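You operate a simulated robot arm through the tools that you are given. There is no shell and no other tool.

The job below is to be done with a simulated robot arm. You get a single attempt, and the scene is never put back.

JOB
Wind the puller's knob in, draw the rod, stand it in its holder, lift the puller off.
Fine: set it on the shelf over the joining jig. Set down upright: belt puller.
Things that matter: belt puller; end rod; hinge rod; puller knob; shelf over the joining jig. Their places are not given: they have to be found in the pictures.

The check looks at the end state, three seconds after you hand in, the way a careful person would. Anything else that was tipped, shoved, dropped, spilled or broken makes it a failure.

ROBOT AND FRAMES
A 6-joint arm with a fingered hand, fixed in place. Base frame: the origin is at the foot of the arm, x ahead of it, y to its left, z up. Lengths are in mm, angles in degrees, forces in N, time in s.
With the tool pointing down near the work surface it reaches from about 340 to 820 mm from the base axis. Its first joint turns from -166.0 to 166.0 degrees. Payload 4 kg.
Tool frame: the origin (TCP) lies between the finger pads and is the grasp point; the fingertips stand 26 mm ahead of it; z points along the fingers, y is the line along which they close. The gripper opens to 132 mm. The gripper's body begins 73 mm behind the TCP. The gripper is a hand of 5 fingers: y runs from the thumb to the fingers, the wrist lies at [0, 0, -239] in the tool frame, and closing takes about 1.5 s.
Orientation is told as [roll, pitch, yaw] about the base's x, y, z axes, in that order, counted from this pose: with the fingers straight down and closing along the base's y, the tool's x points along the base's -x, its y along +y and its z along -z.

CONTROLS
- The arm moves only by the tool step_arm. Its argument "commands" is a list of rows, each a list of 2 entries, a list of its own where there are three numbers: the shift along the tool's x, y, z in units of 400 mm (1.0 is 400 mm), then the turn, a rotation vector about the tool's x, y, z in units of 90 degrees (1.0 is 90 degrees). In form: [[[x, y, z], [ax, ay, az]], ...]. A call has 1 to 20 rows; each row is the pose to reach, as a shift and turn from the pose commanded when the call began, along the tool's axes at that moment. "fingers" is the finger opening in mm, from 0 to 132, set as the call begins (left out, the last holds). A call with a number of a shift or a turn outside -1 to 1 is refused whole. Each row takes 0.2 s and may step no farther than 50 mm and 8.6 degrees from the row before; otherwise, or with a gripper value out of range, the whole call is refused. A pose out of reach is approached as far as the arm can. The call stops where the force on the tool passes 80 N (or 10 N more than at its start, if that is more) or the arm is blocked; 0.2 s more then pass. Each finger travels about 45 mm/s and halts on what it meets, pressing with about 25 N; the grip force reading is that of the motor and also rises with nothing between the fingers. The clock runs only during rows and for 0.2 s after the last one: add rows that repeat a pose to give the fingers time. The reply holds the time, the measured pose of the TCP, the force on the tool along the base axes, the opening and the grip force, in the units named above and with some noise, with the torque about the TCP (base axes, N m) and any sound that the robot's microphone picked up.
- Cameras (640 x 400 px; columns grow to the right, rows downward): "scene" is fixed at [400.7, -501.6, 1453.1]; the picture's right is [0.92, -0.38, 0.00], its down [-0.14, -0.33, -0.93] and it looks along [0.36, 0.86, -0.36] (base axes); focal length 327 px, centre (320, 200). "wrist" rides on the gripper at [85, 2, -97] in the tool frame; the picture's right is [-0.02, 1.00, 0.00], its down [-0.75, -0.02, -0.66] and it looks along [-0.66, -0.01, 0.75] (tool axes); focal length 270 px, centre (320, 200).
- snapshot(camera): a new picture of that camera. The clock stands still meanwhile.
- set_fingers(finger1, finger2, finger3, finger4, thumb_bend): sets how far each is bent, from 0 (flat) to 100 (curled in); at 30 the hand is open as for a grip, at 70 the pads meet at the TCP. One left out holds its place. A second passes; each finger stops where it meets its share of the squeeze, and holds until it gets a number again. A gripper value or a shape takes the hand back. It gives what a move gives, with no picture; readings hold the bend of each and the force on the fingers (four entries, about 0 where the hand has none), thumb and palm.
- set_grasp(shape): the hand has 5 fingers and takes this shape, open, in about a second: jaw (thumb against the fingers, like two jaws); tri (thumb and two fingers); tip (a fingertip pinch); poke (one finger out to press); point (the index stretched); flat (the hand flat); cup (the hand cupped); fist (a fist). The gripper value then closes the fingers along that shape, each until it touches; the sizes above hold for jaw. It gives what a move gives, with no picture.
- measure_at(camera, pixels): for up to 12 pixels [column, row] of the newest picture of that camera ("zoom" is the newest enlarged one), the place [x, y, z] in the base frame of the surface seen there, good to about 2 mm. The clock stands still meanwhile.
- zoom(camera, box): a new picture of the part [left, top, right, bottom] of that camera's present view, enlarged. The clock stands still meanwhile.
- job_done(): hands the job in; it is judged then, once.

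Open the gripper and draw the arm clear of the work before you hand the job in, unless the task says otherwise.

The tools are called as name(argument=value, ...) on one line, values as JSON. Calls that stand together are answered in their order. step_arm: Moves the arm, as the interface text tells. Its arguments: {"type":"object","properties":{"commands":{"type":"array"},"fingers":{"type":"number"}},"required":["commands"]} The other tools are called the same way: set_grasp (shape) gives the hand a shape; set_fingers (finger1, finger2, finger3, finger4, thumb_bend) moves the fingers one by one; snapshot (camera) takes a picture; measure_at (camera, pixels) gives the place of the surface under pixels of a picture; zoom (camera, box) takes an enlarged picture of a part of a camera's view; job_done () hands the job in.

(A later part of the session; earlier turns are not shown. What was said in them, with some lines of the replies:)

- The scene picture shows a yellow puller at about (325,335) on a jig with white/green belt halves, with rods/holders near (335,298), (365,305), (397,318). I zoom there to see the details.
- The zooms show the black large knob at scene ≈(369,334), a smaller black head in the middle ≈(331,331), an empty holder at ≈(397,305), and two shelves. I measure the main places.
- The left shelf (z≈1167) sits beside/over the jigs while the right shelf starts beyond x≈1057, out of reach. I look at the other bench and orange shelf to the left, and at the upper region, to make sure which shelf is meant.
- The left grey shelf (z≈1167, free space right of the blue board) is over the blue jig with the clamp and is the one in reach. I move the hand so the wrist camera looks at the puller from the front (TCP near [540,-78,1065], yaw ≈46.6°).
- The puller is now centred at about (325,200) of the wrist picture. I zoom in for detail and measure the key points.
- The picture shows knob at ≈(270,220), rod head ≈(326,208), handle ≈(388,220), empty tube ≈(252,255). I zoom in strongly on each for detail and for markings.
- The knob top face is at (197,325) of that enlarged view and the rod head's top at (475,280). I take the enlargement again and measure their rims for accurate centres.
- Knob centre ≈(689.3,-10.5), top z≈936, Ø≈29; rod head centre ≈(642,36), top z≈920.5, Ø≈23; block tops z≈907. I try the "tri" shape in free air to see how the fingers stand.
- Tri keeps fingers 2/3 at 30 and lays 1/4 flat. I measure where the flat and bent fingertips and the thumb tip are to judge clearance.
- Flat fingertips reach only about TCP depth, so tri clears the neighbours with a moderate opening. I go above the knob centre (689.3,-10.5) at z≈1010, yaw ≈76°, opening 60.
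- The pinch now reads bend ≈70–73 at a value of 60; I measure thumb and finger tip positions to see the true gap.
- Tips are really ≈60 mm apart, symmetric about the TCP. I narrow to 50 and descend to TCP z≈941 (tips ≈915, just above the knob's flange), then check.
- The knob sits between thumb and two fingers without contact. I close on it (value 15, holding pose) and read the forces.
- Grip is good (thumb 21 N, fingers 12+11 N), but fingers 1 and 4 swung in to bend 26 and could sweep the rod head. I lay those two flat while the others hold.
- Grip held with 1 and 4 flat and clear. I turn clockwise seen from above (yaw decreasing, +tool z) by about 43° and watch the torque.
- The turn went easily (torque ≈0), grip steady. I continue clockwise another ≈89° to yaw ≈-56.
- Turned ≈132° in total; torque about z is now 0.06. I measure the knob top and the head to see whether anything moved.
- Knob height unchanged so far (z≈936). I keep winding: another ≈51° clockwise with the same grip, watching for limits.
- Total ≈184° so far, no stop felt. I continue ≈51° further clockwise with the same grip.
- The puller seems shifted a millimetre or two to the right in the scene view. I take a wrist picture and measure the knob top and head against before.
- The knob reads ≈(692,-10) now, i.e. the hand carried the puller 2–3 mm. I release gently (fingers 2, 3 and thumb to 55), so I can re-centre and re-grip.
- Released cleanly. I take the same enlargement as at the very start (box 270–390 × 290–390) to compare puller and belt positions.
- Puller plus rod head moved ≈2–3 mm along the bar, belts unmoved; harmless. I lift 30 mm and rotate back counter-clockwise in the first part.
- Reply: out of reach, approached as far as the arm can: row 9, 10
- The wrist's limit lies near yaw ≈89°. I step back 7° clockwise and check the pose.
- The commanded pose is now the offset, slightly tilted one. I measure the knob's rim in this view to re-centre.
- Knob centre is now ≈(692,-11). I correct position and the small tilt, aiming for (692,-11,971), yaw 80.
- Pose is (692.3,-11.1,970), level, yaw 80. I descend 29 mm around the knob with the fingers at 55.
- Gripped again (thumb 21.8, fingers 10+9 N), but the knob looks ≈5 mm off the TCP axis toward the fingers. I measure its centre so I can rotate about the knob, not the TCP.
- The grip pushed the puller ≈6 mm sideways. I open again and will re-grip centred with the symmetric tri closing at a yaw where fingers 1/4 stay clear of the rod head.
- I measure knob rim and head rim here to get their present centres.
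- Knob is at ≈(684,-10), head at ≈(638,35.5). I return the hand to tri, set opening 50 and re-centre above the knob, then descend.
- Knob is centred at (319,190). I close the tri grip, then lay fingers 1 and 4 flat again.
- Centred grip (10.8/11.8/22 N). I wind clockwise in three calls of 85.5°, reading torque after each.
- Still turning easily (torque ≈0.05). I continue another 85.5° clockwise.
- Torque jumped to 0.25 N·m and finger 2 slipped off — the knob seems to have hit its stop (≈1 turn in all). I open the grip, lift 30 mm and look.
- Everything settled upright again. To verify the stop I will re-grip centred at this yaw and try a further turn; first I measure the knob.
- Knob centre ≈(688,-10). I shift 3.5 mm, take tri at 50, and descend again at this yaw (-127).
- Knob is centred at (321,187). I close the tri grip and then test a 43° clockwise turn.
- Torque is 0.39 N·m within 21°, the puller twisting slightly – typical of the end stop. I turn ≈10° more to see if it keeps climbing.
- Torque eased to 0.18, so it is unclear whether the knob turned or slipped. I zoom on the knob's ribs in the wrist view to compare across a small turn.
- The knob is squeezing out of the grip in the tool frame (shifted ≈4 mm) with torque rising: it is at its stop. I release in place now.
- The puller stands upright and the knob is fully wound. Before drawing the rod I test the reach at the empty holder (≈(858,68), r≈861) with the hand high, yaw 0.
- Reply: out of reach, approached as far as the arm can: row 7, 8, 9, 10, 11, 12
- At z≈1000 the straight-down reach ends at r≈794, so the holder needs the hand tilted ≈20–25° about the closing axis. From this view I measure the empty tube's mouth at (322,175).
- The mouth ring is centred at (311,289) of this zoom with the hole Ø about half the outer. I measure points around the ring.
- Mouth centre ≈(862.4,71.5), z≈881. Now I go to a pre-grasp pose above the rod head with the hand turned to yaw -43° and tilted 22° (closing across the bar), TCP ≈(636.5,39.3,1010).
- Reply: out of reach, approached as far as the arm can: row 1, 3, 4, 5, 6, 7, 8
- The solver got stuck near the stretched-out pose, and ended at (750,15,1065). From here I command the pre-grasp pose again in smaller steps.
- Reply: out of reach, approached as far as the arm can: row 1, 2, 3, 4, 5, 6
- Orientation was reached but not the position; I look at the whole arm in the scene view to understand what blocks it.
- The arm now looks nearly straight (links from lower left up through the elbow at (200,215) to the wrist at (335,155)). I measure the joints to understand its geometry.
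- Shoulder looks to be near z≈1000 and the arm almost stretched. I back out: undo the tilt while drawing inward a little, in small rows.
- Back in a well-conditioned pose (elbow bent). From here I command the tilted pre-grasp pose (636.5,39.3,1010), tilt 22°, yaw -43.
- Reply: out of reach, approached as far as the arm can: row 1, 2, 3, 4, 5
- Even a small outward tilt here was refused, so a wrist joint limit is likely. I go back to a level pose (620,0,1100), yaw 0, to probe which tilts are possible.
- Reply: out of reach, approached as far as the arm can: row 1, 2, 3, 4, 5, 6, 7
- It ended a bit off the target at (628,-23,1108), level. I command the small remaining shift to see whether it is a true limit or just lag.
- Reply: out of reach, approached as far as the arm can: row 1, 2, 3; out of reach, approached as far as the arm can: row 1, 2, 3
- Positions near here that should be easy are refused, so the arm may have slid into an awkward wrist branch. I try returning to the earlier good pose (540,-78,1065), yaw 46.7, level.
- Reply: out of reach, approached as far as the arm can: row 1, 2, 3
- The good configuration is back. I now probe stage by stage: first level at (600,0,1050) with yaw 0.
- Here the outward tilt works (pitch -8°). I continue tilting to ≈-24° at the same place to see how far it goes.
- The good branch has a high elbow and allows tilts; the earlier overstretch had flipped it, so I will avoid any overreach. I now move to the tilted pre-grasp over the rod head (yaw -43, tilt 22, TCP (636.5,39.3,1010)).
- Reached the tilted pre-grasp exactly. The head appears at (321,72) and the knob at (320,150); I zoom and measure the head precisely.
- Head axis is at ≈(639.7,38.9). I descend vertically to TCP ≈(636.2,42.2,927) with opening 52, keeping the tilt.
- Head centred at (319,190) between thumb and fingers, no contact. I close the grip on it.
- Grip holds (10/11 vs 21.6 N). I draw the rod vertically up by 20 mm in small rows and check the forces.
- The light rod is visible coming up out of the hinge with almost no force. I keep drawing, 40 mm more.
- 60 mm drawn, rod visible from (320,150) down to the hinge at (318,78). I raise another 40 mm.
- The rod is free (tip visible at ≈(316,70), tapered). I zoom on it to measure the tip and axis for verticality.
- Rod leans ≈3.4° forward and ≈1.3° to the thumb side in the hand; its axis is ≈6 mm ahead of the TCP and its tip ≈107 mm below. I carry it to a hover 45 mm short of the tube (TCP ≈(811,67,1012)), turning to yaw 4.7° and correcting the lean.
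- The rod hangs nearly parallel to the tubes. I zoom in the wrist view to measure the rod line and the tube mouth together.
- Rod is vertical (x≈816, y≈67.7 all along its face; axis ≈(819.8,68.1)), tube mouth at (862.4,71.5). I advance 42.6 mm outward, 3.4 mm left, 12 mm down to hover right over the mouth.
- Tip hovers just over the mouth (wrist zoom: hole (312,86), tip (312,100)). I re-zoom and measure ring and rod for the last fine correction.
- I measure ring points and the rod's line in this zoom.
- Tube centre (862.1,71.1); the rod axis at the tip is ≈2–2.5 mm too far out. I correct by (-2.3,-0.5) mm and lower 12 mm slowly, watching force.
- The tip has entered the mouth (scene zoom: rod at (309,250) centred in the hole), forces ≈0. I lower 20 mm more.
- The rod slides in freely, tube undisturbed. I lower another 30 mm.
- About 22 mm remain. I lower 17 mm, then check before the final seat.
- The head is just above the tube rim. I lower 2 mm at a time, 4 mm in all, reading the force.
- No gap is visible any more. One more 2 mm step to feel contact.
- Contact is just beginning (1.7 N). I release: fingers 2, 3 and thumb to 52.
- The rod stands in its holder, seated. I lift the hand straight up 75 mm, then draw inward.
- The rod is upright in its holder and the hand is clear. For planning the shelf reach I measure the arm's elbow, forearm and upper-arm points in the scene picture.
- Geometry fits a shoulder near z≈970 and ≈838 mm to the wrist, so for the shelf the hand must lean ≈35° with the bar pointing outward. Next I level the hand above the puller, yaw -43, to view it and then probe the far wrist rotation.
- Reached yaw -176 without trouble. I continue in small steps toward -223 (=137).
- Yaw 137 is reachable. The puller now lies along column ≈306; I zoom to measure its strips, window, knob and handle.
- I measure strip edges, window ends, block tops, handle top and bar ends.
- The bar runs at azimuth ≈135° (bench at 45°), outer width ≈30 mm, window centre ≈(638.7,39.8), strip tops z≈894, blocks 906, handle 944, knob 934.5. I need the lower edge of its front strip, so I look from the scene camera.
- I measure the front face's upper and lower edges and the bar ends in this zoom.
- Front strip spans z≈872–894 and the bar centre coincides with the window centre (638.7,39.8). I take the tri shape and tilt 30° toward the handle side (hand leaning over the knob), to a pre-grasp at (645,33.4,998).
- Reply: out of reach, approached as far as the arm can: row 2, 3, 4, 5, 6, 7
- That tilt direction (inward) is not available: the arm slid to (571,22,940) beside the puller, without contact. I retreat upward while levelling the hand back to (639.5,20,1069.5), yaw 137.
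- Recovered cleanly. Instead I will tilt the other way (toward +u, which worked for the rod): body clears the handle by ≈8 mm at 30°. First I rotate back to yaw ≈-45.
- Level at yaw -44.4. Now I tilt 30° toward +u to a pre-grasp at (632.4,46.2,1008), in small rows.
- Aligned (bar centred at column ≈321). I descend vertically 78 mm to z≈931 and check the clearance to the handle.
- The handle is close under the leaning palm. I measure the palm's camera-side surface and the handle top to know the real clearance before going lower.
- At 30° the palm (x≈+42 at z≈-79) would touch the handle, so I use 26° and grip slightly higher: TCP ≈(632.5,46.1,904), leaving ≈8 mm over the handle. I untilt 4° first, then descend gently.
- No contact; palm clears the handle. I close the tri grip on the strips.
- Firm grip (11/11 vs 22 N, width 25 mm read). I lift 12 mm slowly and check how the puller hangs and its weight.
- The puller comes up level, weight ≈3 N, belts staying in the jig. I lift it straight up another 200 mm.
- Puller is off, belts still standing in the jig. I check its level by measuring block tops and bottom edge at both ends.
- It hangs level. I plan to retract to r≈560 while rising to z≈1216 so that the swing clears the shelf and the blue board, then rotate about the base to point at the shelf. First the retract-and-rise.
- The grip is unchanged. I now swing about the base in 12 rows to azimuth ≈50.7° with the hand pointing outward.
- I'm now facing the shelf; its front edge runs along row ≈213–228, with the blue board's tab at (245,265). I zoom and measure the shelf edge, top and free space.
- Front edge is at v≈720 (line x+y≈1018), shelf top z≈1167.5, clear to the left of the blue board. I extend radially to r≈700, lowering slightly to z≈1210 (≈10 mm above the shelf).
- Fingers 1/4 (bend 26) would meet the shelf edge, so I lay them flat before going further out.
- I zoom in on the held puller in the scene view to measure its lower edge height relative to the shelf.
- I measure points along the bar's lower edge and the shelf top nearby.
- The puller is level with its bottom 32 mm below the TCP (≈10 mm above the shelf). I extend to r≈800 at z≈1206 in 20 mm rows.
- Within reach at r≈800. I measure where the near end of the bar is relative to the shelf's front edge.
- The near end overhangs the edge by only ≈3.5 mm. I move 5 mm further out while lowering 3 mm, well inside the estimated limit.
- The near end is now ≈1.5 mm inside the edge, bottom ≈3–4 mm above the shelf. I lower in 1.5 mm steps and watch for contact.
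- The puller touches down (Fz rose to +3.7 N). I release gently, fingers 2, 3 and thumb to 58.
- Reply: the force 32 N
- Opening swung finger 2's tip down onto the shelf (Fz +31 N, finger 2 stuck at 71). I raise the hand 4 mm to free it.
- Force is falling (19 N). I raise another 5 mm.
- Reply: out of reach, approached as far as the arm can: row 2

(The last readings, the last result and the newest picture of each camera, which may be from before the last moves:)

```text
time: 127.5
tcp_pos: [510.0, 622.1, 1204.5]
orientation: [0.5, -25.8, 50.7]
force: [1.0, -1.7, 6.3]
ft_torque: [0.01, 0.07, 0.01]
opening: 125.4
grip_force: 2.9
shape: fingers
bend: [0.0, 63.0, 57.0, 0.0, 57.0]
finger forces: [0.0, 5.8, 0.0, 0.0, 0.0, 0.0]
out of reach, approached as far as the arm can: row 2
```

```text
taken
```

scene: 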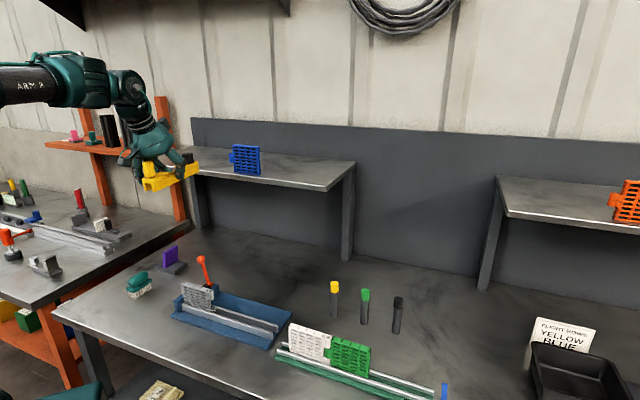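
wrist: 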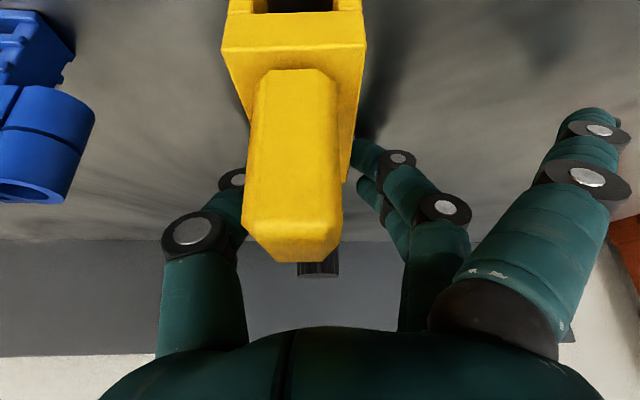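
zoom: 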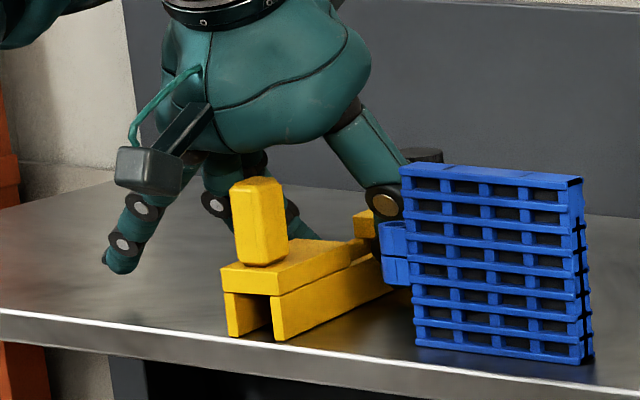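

I am at the reach limit for going straight up, with finger 2 almost free (5.8 N). I retreat up and inward together (≈14 mm each) so the hand slides off along the bar.

step_arm(commands=[[[0.004, 0, -0.0119], [0, 0, 0]], [[0.0079, 0, -0.0238], [0, 0, 0]], [[0.0119, 0, -0.0356], [0, 0, 0]], [[0.0158, 0, -0.0475], [0, 0, 0]]])

zoom(camera="scene", box=[180, 120, 260, 180])

snapshot(camera="wrist")

```text
time: 128.5
tcp_pos: [502.0, 612.1, 1220.4]
orientation: [0.1, -26.0, 50.8]
force: [0.9, -0.3, -0.2]
ft_torque: [-0.02, 0.02, 0.02]
opening: 125.5
grip_force: 0.1
shape: fingers
bend: [0.0, 57.0, 57.0, 0.0, 57.0]
finger forces: [0.0, 0.0, 0.0, 0.1, 0.0, 0.0]
```

```text
6.67 times, centred on (220, 150) of scene
```

zoom: 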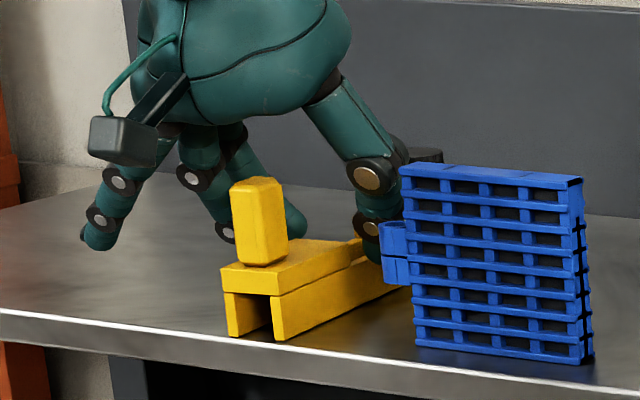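

```text
taken
```

wrist: 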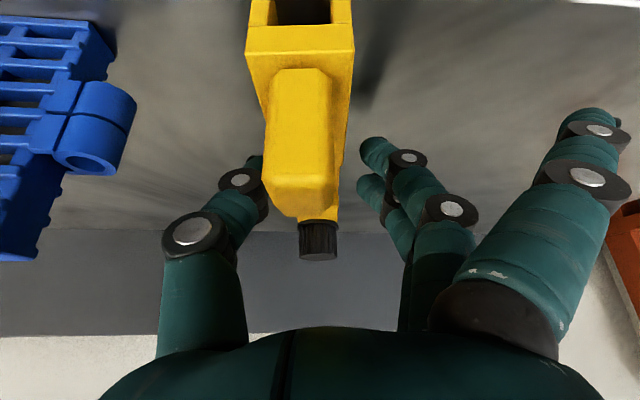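

All forces are zero and the puller stands upright on the shelf. I retreat further up and back along the bar direction.

step_arm(commands=[[[0.0071, 0, -0.0368], [0, 0, 0]], [[0.0143, 0, -0.0737], [0, 0, 0]], [[0.0214, 0, -0.1105], [0, 0, 0]], [[0.0285, 0, -0.1473], [0, 0, 0]]])

zoom(camera="scene", box=[180, 120, 260, 180])

snapshot(camera="wrist")

```text
time: 129.5
tcp_pos: [475.6, 588.6, 1266.2]
orientation: [0.5, -26.0, 50.8]
force: [0.1, 0.3, 0.3]
ft_torque: [0.0, -0.03, -0.02]
opening: 125.6
grip_force: 0.0
shape: fingers
bend: [0.0, 57.0, 57.0, 0.0, 57.0]
finger forces: [0.0, 0.0, 0.0, 0.0, 0.0, 0.0]
out of reach, approached as far as the arm can: row 2, 3, 4
```

```text
6.67 times, centred on (220, 150) of scene
```

zoom: 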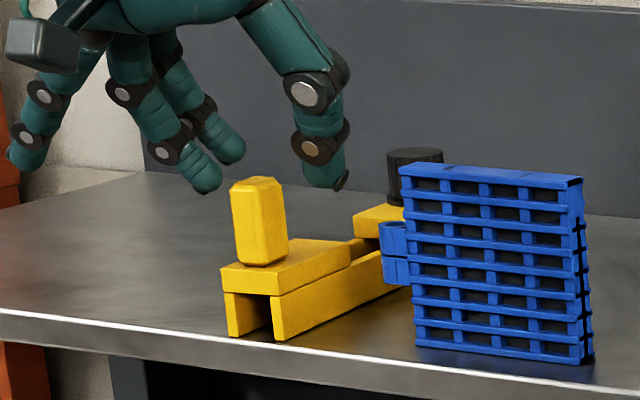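

```text
taken
```

wrist: 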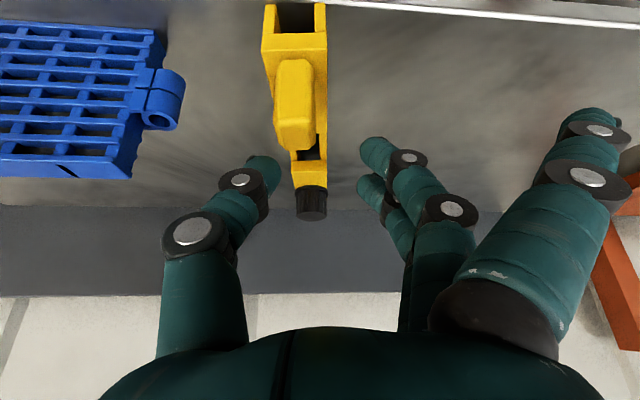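

The hand is above the puller and clear; the puller stands upright. I withdraw inward ≈120 mm at this height.

step_arm(commands=[[[0.054, 0, -0.0262], [0, 0, 0]], [[0.1079, 0, -0.0524], [0, 0, 0]], [[0.1619, 0, -0.0786], [0, 0, 0]], [[0.2158, 0, -0.1048], [0, 0, 0]], [[0.2698, 0, -0.131], [0, 0, 0]], [[0.2698, 0, -0.131], [0, 0, 0]]])

snapshot(camera="scene")

snapshot(camera="wrist")

```text
time: 130.9
tcp_pos: [398.5, 494.3, 1265.4]
orientation: [0.1, -25.9, 50.8]
force: [-0.8, 0.1, 0.3]
ft_torque: [-0.02, -0.01, 0.02]
opening: 125.5
grip_force: 0.0
shape: fingers
bend: [0.0, 57.0, 57.0, 0.0, 57.0]
finger forces: [0.0, 0.0, 0.1, 0.0, 0.0, 0.0]
```

```text
taken
```

scene: 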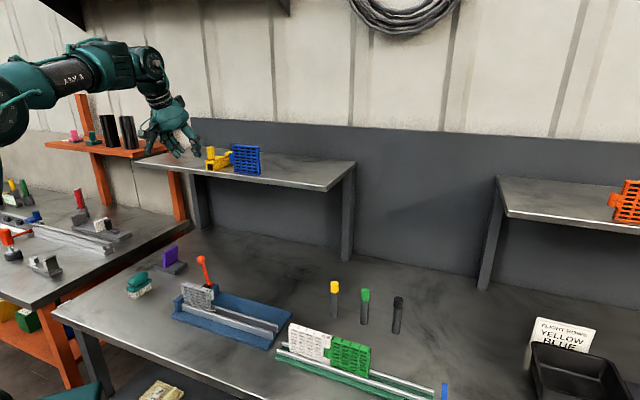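

```text
taken
```

wrist: 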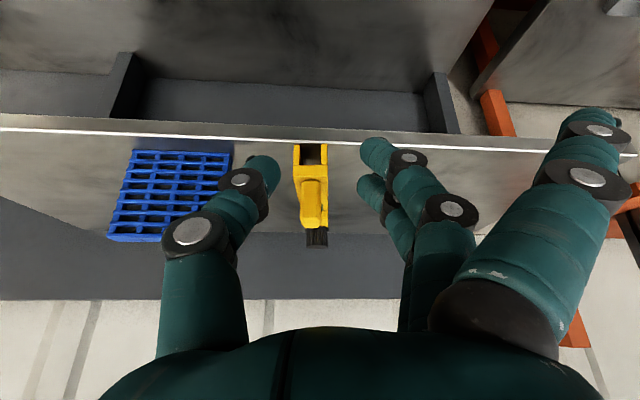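

The puller stands on the shelf next to the blue board. I zoom in both views to check that it is upright, fully on the shelf, and that the board has not moved.

zoom(camera="wrist", box=[230, 110, 390, 270])

zoom(camera="scene", box=[185, 130, 275, 190])

measure_at(camera="zoom", pixels=[[195, 245], [235, 252], [152, 240], [150, 215], [310, 180], [180, 100], [345, 75], [365, 100], [230, 270], [180, 262], [250, 180], [300, 150]])

```text
2.50 times, centred on (310, 190) of wrist
```

zoom: 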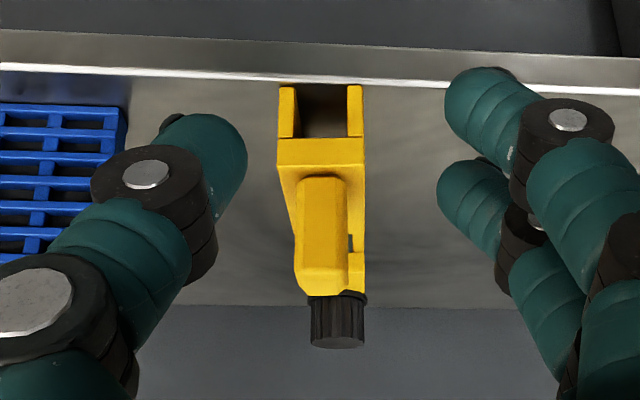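

```text
6.67 times, centred on (230, 160) of scene
```

zoom: 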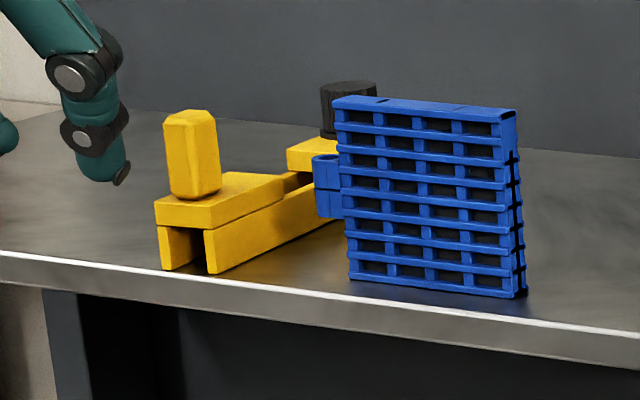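

```text
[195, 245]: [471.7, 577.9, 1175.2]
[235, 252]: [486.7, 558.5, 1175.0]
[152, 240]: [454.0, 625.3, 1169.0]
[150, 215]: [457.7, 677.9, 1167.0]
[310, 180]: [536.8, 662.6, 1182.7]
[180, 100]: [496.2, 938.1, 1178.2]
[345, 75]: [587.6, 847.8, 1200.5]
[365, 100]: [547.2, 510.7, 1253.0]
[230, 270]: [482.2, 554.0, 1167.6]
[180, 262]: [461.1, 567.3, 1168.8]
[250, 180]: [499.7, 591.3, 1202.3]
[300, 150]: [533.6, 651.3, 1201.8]
```

It is upright (block tops 1202.3 and 1201.8). I measure the near-end corners against the edge, plus the board's tab.

measure_at(camera="zoom", pixels=[[211, 268], [209, 240], [166, 264], [160, 235], [200, 284], [150, 274], [325, 170], [330, 205], [345, 110], [190, 120], [213, 262], [172, 262]])

zoom(camera="scene", box=[260, 260, 460, 400])

```text
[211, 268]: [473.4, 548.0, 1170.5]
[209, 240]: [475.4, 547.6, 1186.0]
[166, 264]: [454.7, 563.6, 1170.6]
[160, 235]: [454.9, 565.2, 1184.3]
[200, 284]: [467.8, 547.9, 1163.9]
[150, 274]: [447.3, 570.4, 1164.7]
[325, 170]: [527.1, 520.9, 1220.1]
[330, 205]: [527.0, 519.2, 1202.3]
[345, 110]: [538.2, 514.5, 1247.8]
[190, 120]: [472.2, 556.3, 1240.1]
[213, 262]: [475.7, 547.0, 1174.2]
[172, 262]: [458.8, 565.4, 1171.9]
```

```text
2.86 times, centred on (360, 330) of scene
```

zoom: 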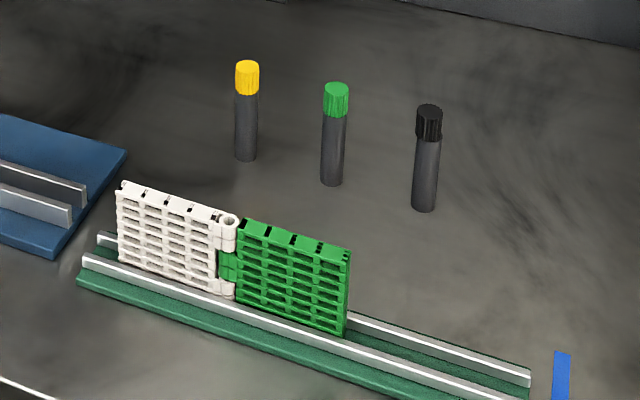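

The near end lies only ≈1–3 mm inside the shelf edge. For safety I will nudge it ≈20 mm further in with closed fingertips, low on its end block. First I close the hand (tri, 0) here in free air.

set_grasp(shape="tri")

step_arm(commands=[[[0, 0, 0], [0, 0, 0]], [[0, 0, 0], [0, 0, 0]], [[0, 0, 0], [0, 0, 0]], [[0, 0, 0], [0, 0, 0]], [[0, 0, 0], [0, 0, 0]], [[0, 0, 0], [0, 0, 0]], [[0, 0, 0], [0, 0, 0]], [[0, 0, 0], [0, 0, 0]], [[0, 0, 0], [0, 0, 0]], [[0, 0, 0], [0, 0, 0]], [[0, 0, 0], [0, 0, 0]]], fingers=0)

set_fingers(finger1=0, finger4=0)

snapshot(camera="wrist")

```text
time: 131.8
tcp_pos: [399.4, 493.4, 1264.5]
orientation: [0.0, -26.0, 50.8]
force: [0.4, 0.0, -0.3]
ft_torque: [0.03, 0.02, 0.02]
opening: 132.2
grip_force: 0.2
shape: tri
bend: [0.0, 30.0, 30.0, 0.0, 30.0]
finger forces: [0.1, 0.1, 0.1, 0.0, 0.0, 0.1]
```

```text
time: 134.2
tcp_pos: [399.2, 494.5, 1264.0]
orientation: [0.0, -25.9, 50.9]
force: [0.3, 0.0, -0.4]
ft_torque: [0.01, -0.01, -0.01]
opening: 0.0
grip_force: 24.7
shape: tri
bend: [25.0, 63.0, 63.0, 25.0, 67.0]
finger forces: [0.0, 0.0, 0.0, 0.1, 0.1, 0.1]
```

```text
time: 135.2
tcp_pos: [399.3, 493.1, 1263.6]
orientation: [0.0, -25.9, 50.8]
force: [0.1, 0.2, 0.4]
ft_torque: [-0.01, 0.0, 0.01]
opening: 97.8
grip_force: 0.1
shape: fingers
bend: [0.0, 63.0, 63.0, 0.0, 67.0]
finger forces: [0.0, 0.0, 0.1, 0.0, 0.0, 0.1]
```

```text
taken
```

wrist: 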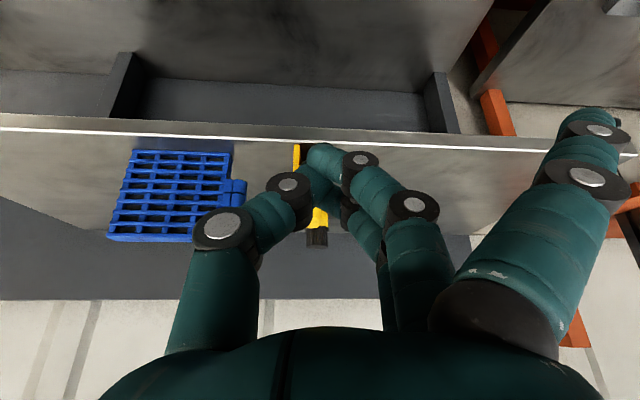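

Fingertips are closed at (320,155). I move to just in front of the shelf edge, TCP ≈(433,518,1212), aligned with the bar's axis.

step_arm(commands=[[[-0.0083, -0.0068, 0.0402], [0, 0, 0]], [[-0.0167, -0.0135, 0.0804], [0, 0, 0]], [[-0.025, -0.0203, 0.1206], [0, 0, 0]], [[-0.0333, -0.027, 0.1608], [0, 0, 0]], [[-0.0333, -0.027, 0.1608], [0, 0, 0]]])

zoom(camera="scene", box=[160, 120, 270, 200])

snapshot(camera="wrist")

```text
time: 136.4
tcp_pos: [433.4, 519.6, 1212.9]
orientation: [0.0, -25.9, 50.7]
force: [0.9, -0.5, -0.4]
ft_torque: [0.01, 0.03, -0.03]
opening: 98.1
grip_force: 0.0
shape: fingers
bend: [0.0, 63.0, 63.0, 0.0, 67.0]
finger forces: [0.0, 0.0, 0.0, 0.0, 0.0, 0.0]
```

```text
5.00 times, centred on (215, 160) of scene
```

zoom: 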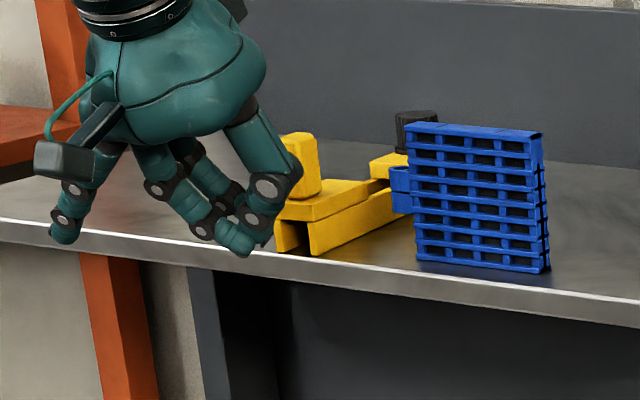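

```text
taken
```

wrist: 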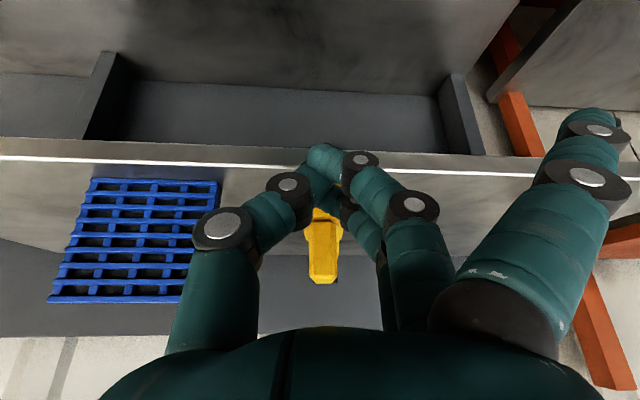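

Tips are aligned with the bar, ≈25 mm in front of its end at z≈1190. I advance 20 mm, then push in small steps.

step_arm(commands=[[[-0.0113, 0, 0.0055], [0, 0, 0]], [[-0.0225, 0, 0.0109], [0, 0, 0]], [[-0.0338, 0, 0.0164], [0, 0, 0]], [[-0.045, 0, 0.0218], [0, 0, 0]]])

step_arm(commands=[[[-0.0113, 0, 0.0055], [0, 0, 0]], [[-0.0225, 0, 0.0109], [0, 0, 0]]])

zoom(camera="scene", box=[160, 120, 270, 200])

```text
time: 137.4
tcp_pos: [446.6, 533.6, 1214.3]
orientation: [0.0, -25.9, 50.9]
force: [0.0, 0.4, 0.2]
ft_torque: [-0.02, 0.02, 0.04]
opening: 97.9
grip_force: 0.1
shape: fingers
bend: [0.0, 63.0, 63.0, 0.0, 67.0]
finger forces: [0.0, 0.0, 0.2, 0.1, 0.0, 0.1]
```

```text
time: 138.0
tcp_pos: [452.6, 543.1, 1213.0]
orientation: [0.0, -26.0, 50.7]
force: [-0.3, -0.5, -0.1]
ft_torque: [0.0, -0.02, 0.02]
opening: 98.0
grip_force: 0.0
shape: fingers
bend: [0.0, 63.0, 63.0, 0.0, 67.0]
finger forces: [0.0, 0.0, 0.0, 0.0, 0.1, 0.0]
```

```text
5.00 times, centred on (215, 160) of scene
```

zoom: 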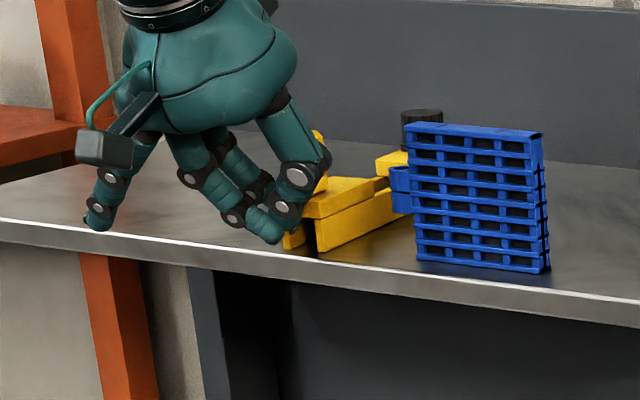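

No force yet; tips near the end face. I push on 10 mm and look.

step_arm(commands=[[[-0.0113, 0, 0.0055], [0, 0, 0]], [[-0.0225, 0, 0.0109], [0, 0, 0]]])

zoom(camera="scene", box=[160, 120, 270, 200])

snapshot(camera="wrist")

```text
time: 138.6
tcp_pos: [459.7, 550.4, 1213.1]
orientation: [-0.1, -26.0, 50.8]
force: [-1.1, -1.4, 0.1]
ft_torque: [-0.02, -0.03, -0.02]
opening: 98.2
grip_force: 0.0
shape: fingers
bend: [0.0, 63.0, 63.0, 0.0, 67.0]
finger forces: [0.0, 0.0, 0.0, 0.0, 0.0, 0.0]
```

```text
5.00 times, centred on (215, 160) of scene
```

zoom: 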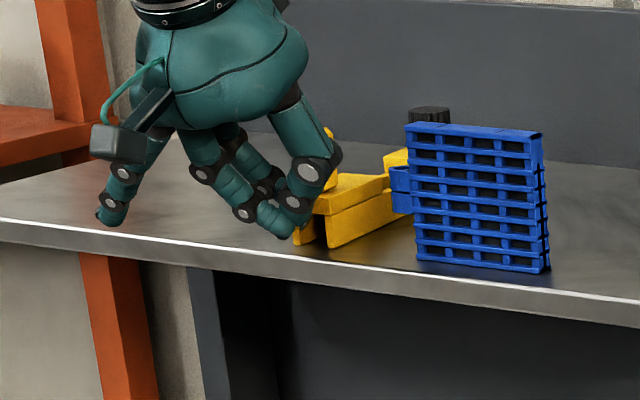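

```text
taken
```

wrist: 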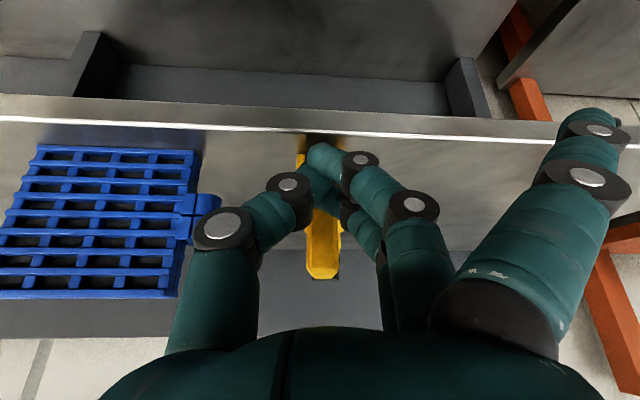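

The puller slides with ≈2 N. I push 12 mm more.

step_arm(commands=[[[-0.009, 0, 0.0044], [0, 0, 0]], [[-0.018, 0, 0.0087], [0, 0, 0]], [[-0.027, 0, 0.0131], [0, 0, 0]]])

zoom(camera="scene", box=[160, 120, 270, 200])

```text
time: 139.4
tcp_pos: [467.0, 558.8, 1214.1]
orientation: [0.1, -25.8, 50.8]
force: [0.1, 0.0, 1.3]
ft_torque: [0.01, 0.0, 0.01]
opening: 97.8
grip_force: 0.1
shape: fingers
bend: [0.0, 63.0, 63.0, 0.0, 67.0]
finger forces: [0.1, 0.0, 0.0, 0.0, 0.0, 0.1]
```

```text
5.00 times, centred on (215, 160) of scene
```

zoom: 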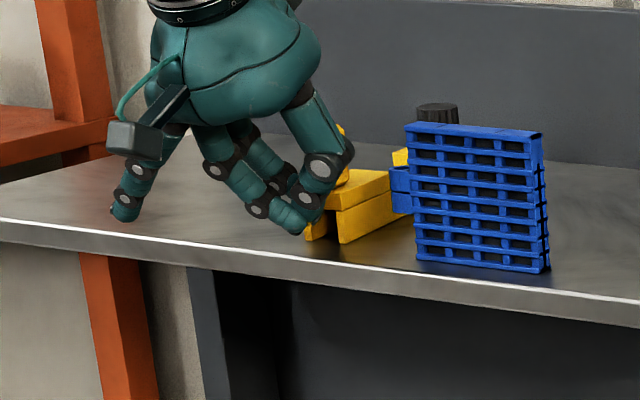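

The bar is now ≈20 mm inside the edge. I back off straight 70 mm, then rise.

step_arm(commands=[[[0.045, 0, -0.0218], [0, 0, 0]], [[0.09, 0, -0.0437], [0, 0, 0]], [[0.135, 0, -0.0655], [0, 0, 0]], [[0.1574, 0, -0.0764], [0, 0, 0]]])

step_arm(commands=[[[0.045, 0, -0.08], [0, 0, 0]], [[0.09, 0, -0.16], [0, 0, 0]], [[0.135, 0, -0.2], [0, 0, 0]], [[0.18, 0, -0.22], [0, 0, 0]], [[0.25, 0, -0.25], [0, 0, 0]]])

snapshot(camera="scene")

zoom(camera="scene", box=[185, 130, 275, 190])

```text
time: 140.4
tcp_pos: [421.7, 506.3, 1213.2]
orientation: [-0.1, -25.8, 50.8]
force: [0.4, -0.5, 0.7]
ft_torque: [-0.01, 0.0, 0.0]
opening: 97.7
grip_force: 0.1
shape: fingers
bend: [0.0, 63.0, 63.0, 0.0, 67.0]
finger forces: [0.0, 0.0, 0.1, 0.1, 0.0, 0.1]
```

```text
time: 141.6
tcp_pos: [337.8, 399.9, 1257.1]
orientation: [0.0, -25.9, 50.8]
force: [-0.2, 0.9, -1.0]
ft_torque: [-0.03, -0.03, 0.01]
opening: 97.9
grip_force: 0.1
shape: fingers
bend: [0.0, 63.0, 63.0, 0.0, 67.0]
finger forces: [0.1, 0.0, 0.0, 0.0, 0.0, 0.1]
```

```text
taken
```

scene: 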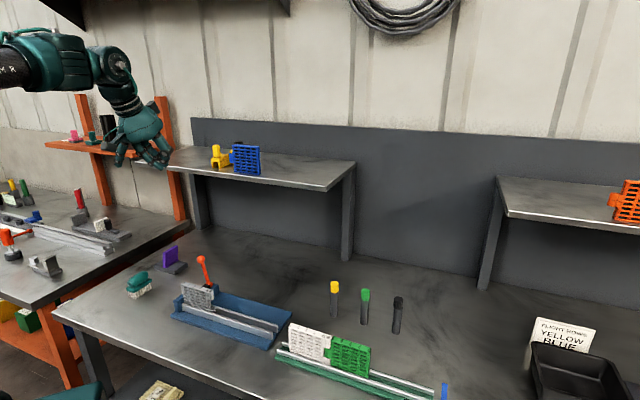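

```text
6.67 times, centred on (230, 160) of scene
```

zoom: 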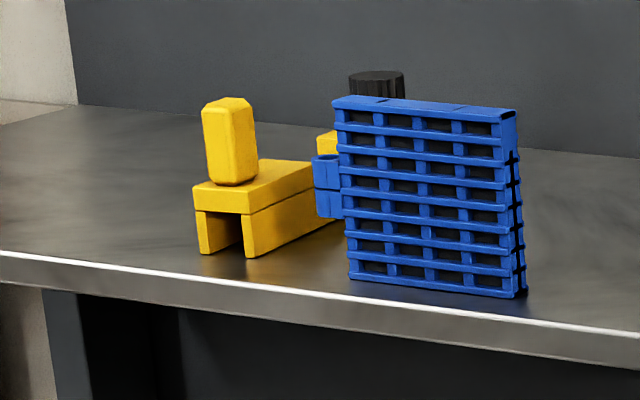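

The puller stands upright well inside the shelf edge, the rod is in its holder, the belts are undisturbed. I open the hand and draw the arm up and level, clear of everything.

set_grasp(shape="jaw")

step_arm(commands=[[[-0.02, 0, -0.04], [0, 0.072, 0]], [[-0.03, 0, -0.08], [0, 0.144, 0]], [[-0.03, 0, -0.12], [0, 0.216, 0]], [[-0.03, 0, -0.16], [0, 0.288, 0]], [[-0.03, 0, -0.16], [0, 0.288, 0]]], fingers=132)

snapshot(camera="scene")

zoom(camera="scene", box=[260, 260, 460, 400])

```text
time: 142.5
tcp_pos: [338.2, 400.4, 1258.1]
orientation: [0.0, -25.8, 50.8]
force: [-0.3, -0.4, -0.2]
ft_torque: [0.0, 0.02, 0.01]
opening: 132.2
grip_force: 0.0
shape: jaw
bend: [30.0, 30.0, 30.0, 30.0, 30.0]
finger forces: [0.1, 0.1, 0.0, 0.1, 0.1, 0.0]
```

```text
time: 143.7
tcp_pos: [327.8, 387.3, 1322.5]
orientation: [0.1, 0.1, 50.8]
force: [-0.3, 0.6, -0.3]
ft_torque: [-0.01, -0.02, 0.0]
opening: 132.0
grip_force: 0.0
shape: jaw
bend: [30.0, 30.0, 30.0, 30.0, 30.0]
finger forces: [0.0, 0.0, 0.0, 0.0, 0.0, 0.1]
```

```text
taken
```

scene: 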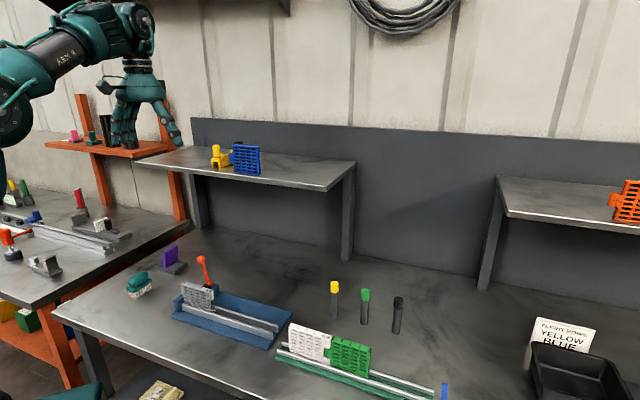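

```text
2.86 times, centred on (360, 330) of scene
```

zoom: 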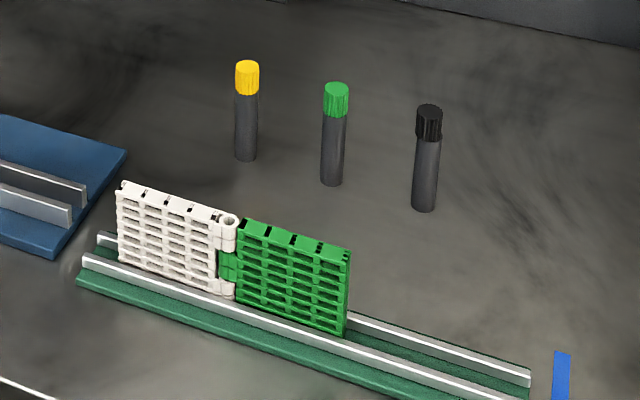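

The rod with the black head stands in its tube beside the yellow and green ones. Both belt halves still stand in the jig, the puller is upright on the left shelf, and the open hand is clear. I hand in the job.

job_done()

```text
The job is handed in.
```

I finished all the steps and handed the job in. The check result hasn't come back yet.

- **Knob:** I wound it clockwise, seen from above, for a little over one turn. It then stopped turning and the grip slipped. I read that as its end stop, but could not confirm it any other way.
- **Rod:** I drew the black-headed rod out of the hinge; it came up with almost no force. It now stands seated in the empty tube beside the yellow and green ones.
- **Puller:** I lifted it off and stood it upright on the left-hand shelf, the one above the blue clamp jig. I took that to be the shelf you meant; the right-hand one was out of reach. It first sat only 1–3 mm inside the front edge, so I nudged it about 20 mm further back.
- **Everything else:** Both belt halves still stand in the green jig, and the blue board on the shelf has not moved. While I was winding the knob, the puller and belts shifted and leaned by a few millimetres, then settled upright.

The hand is open and the arm is clear of the work.
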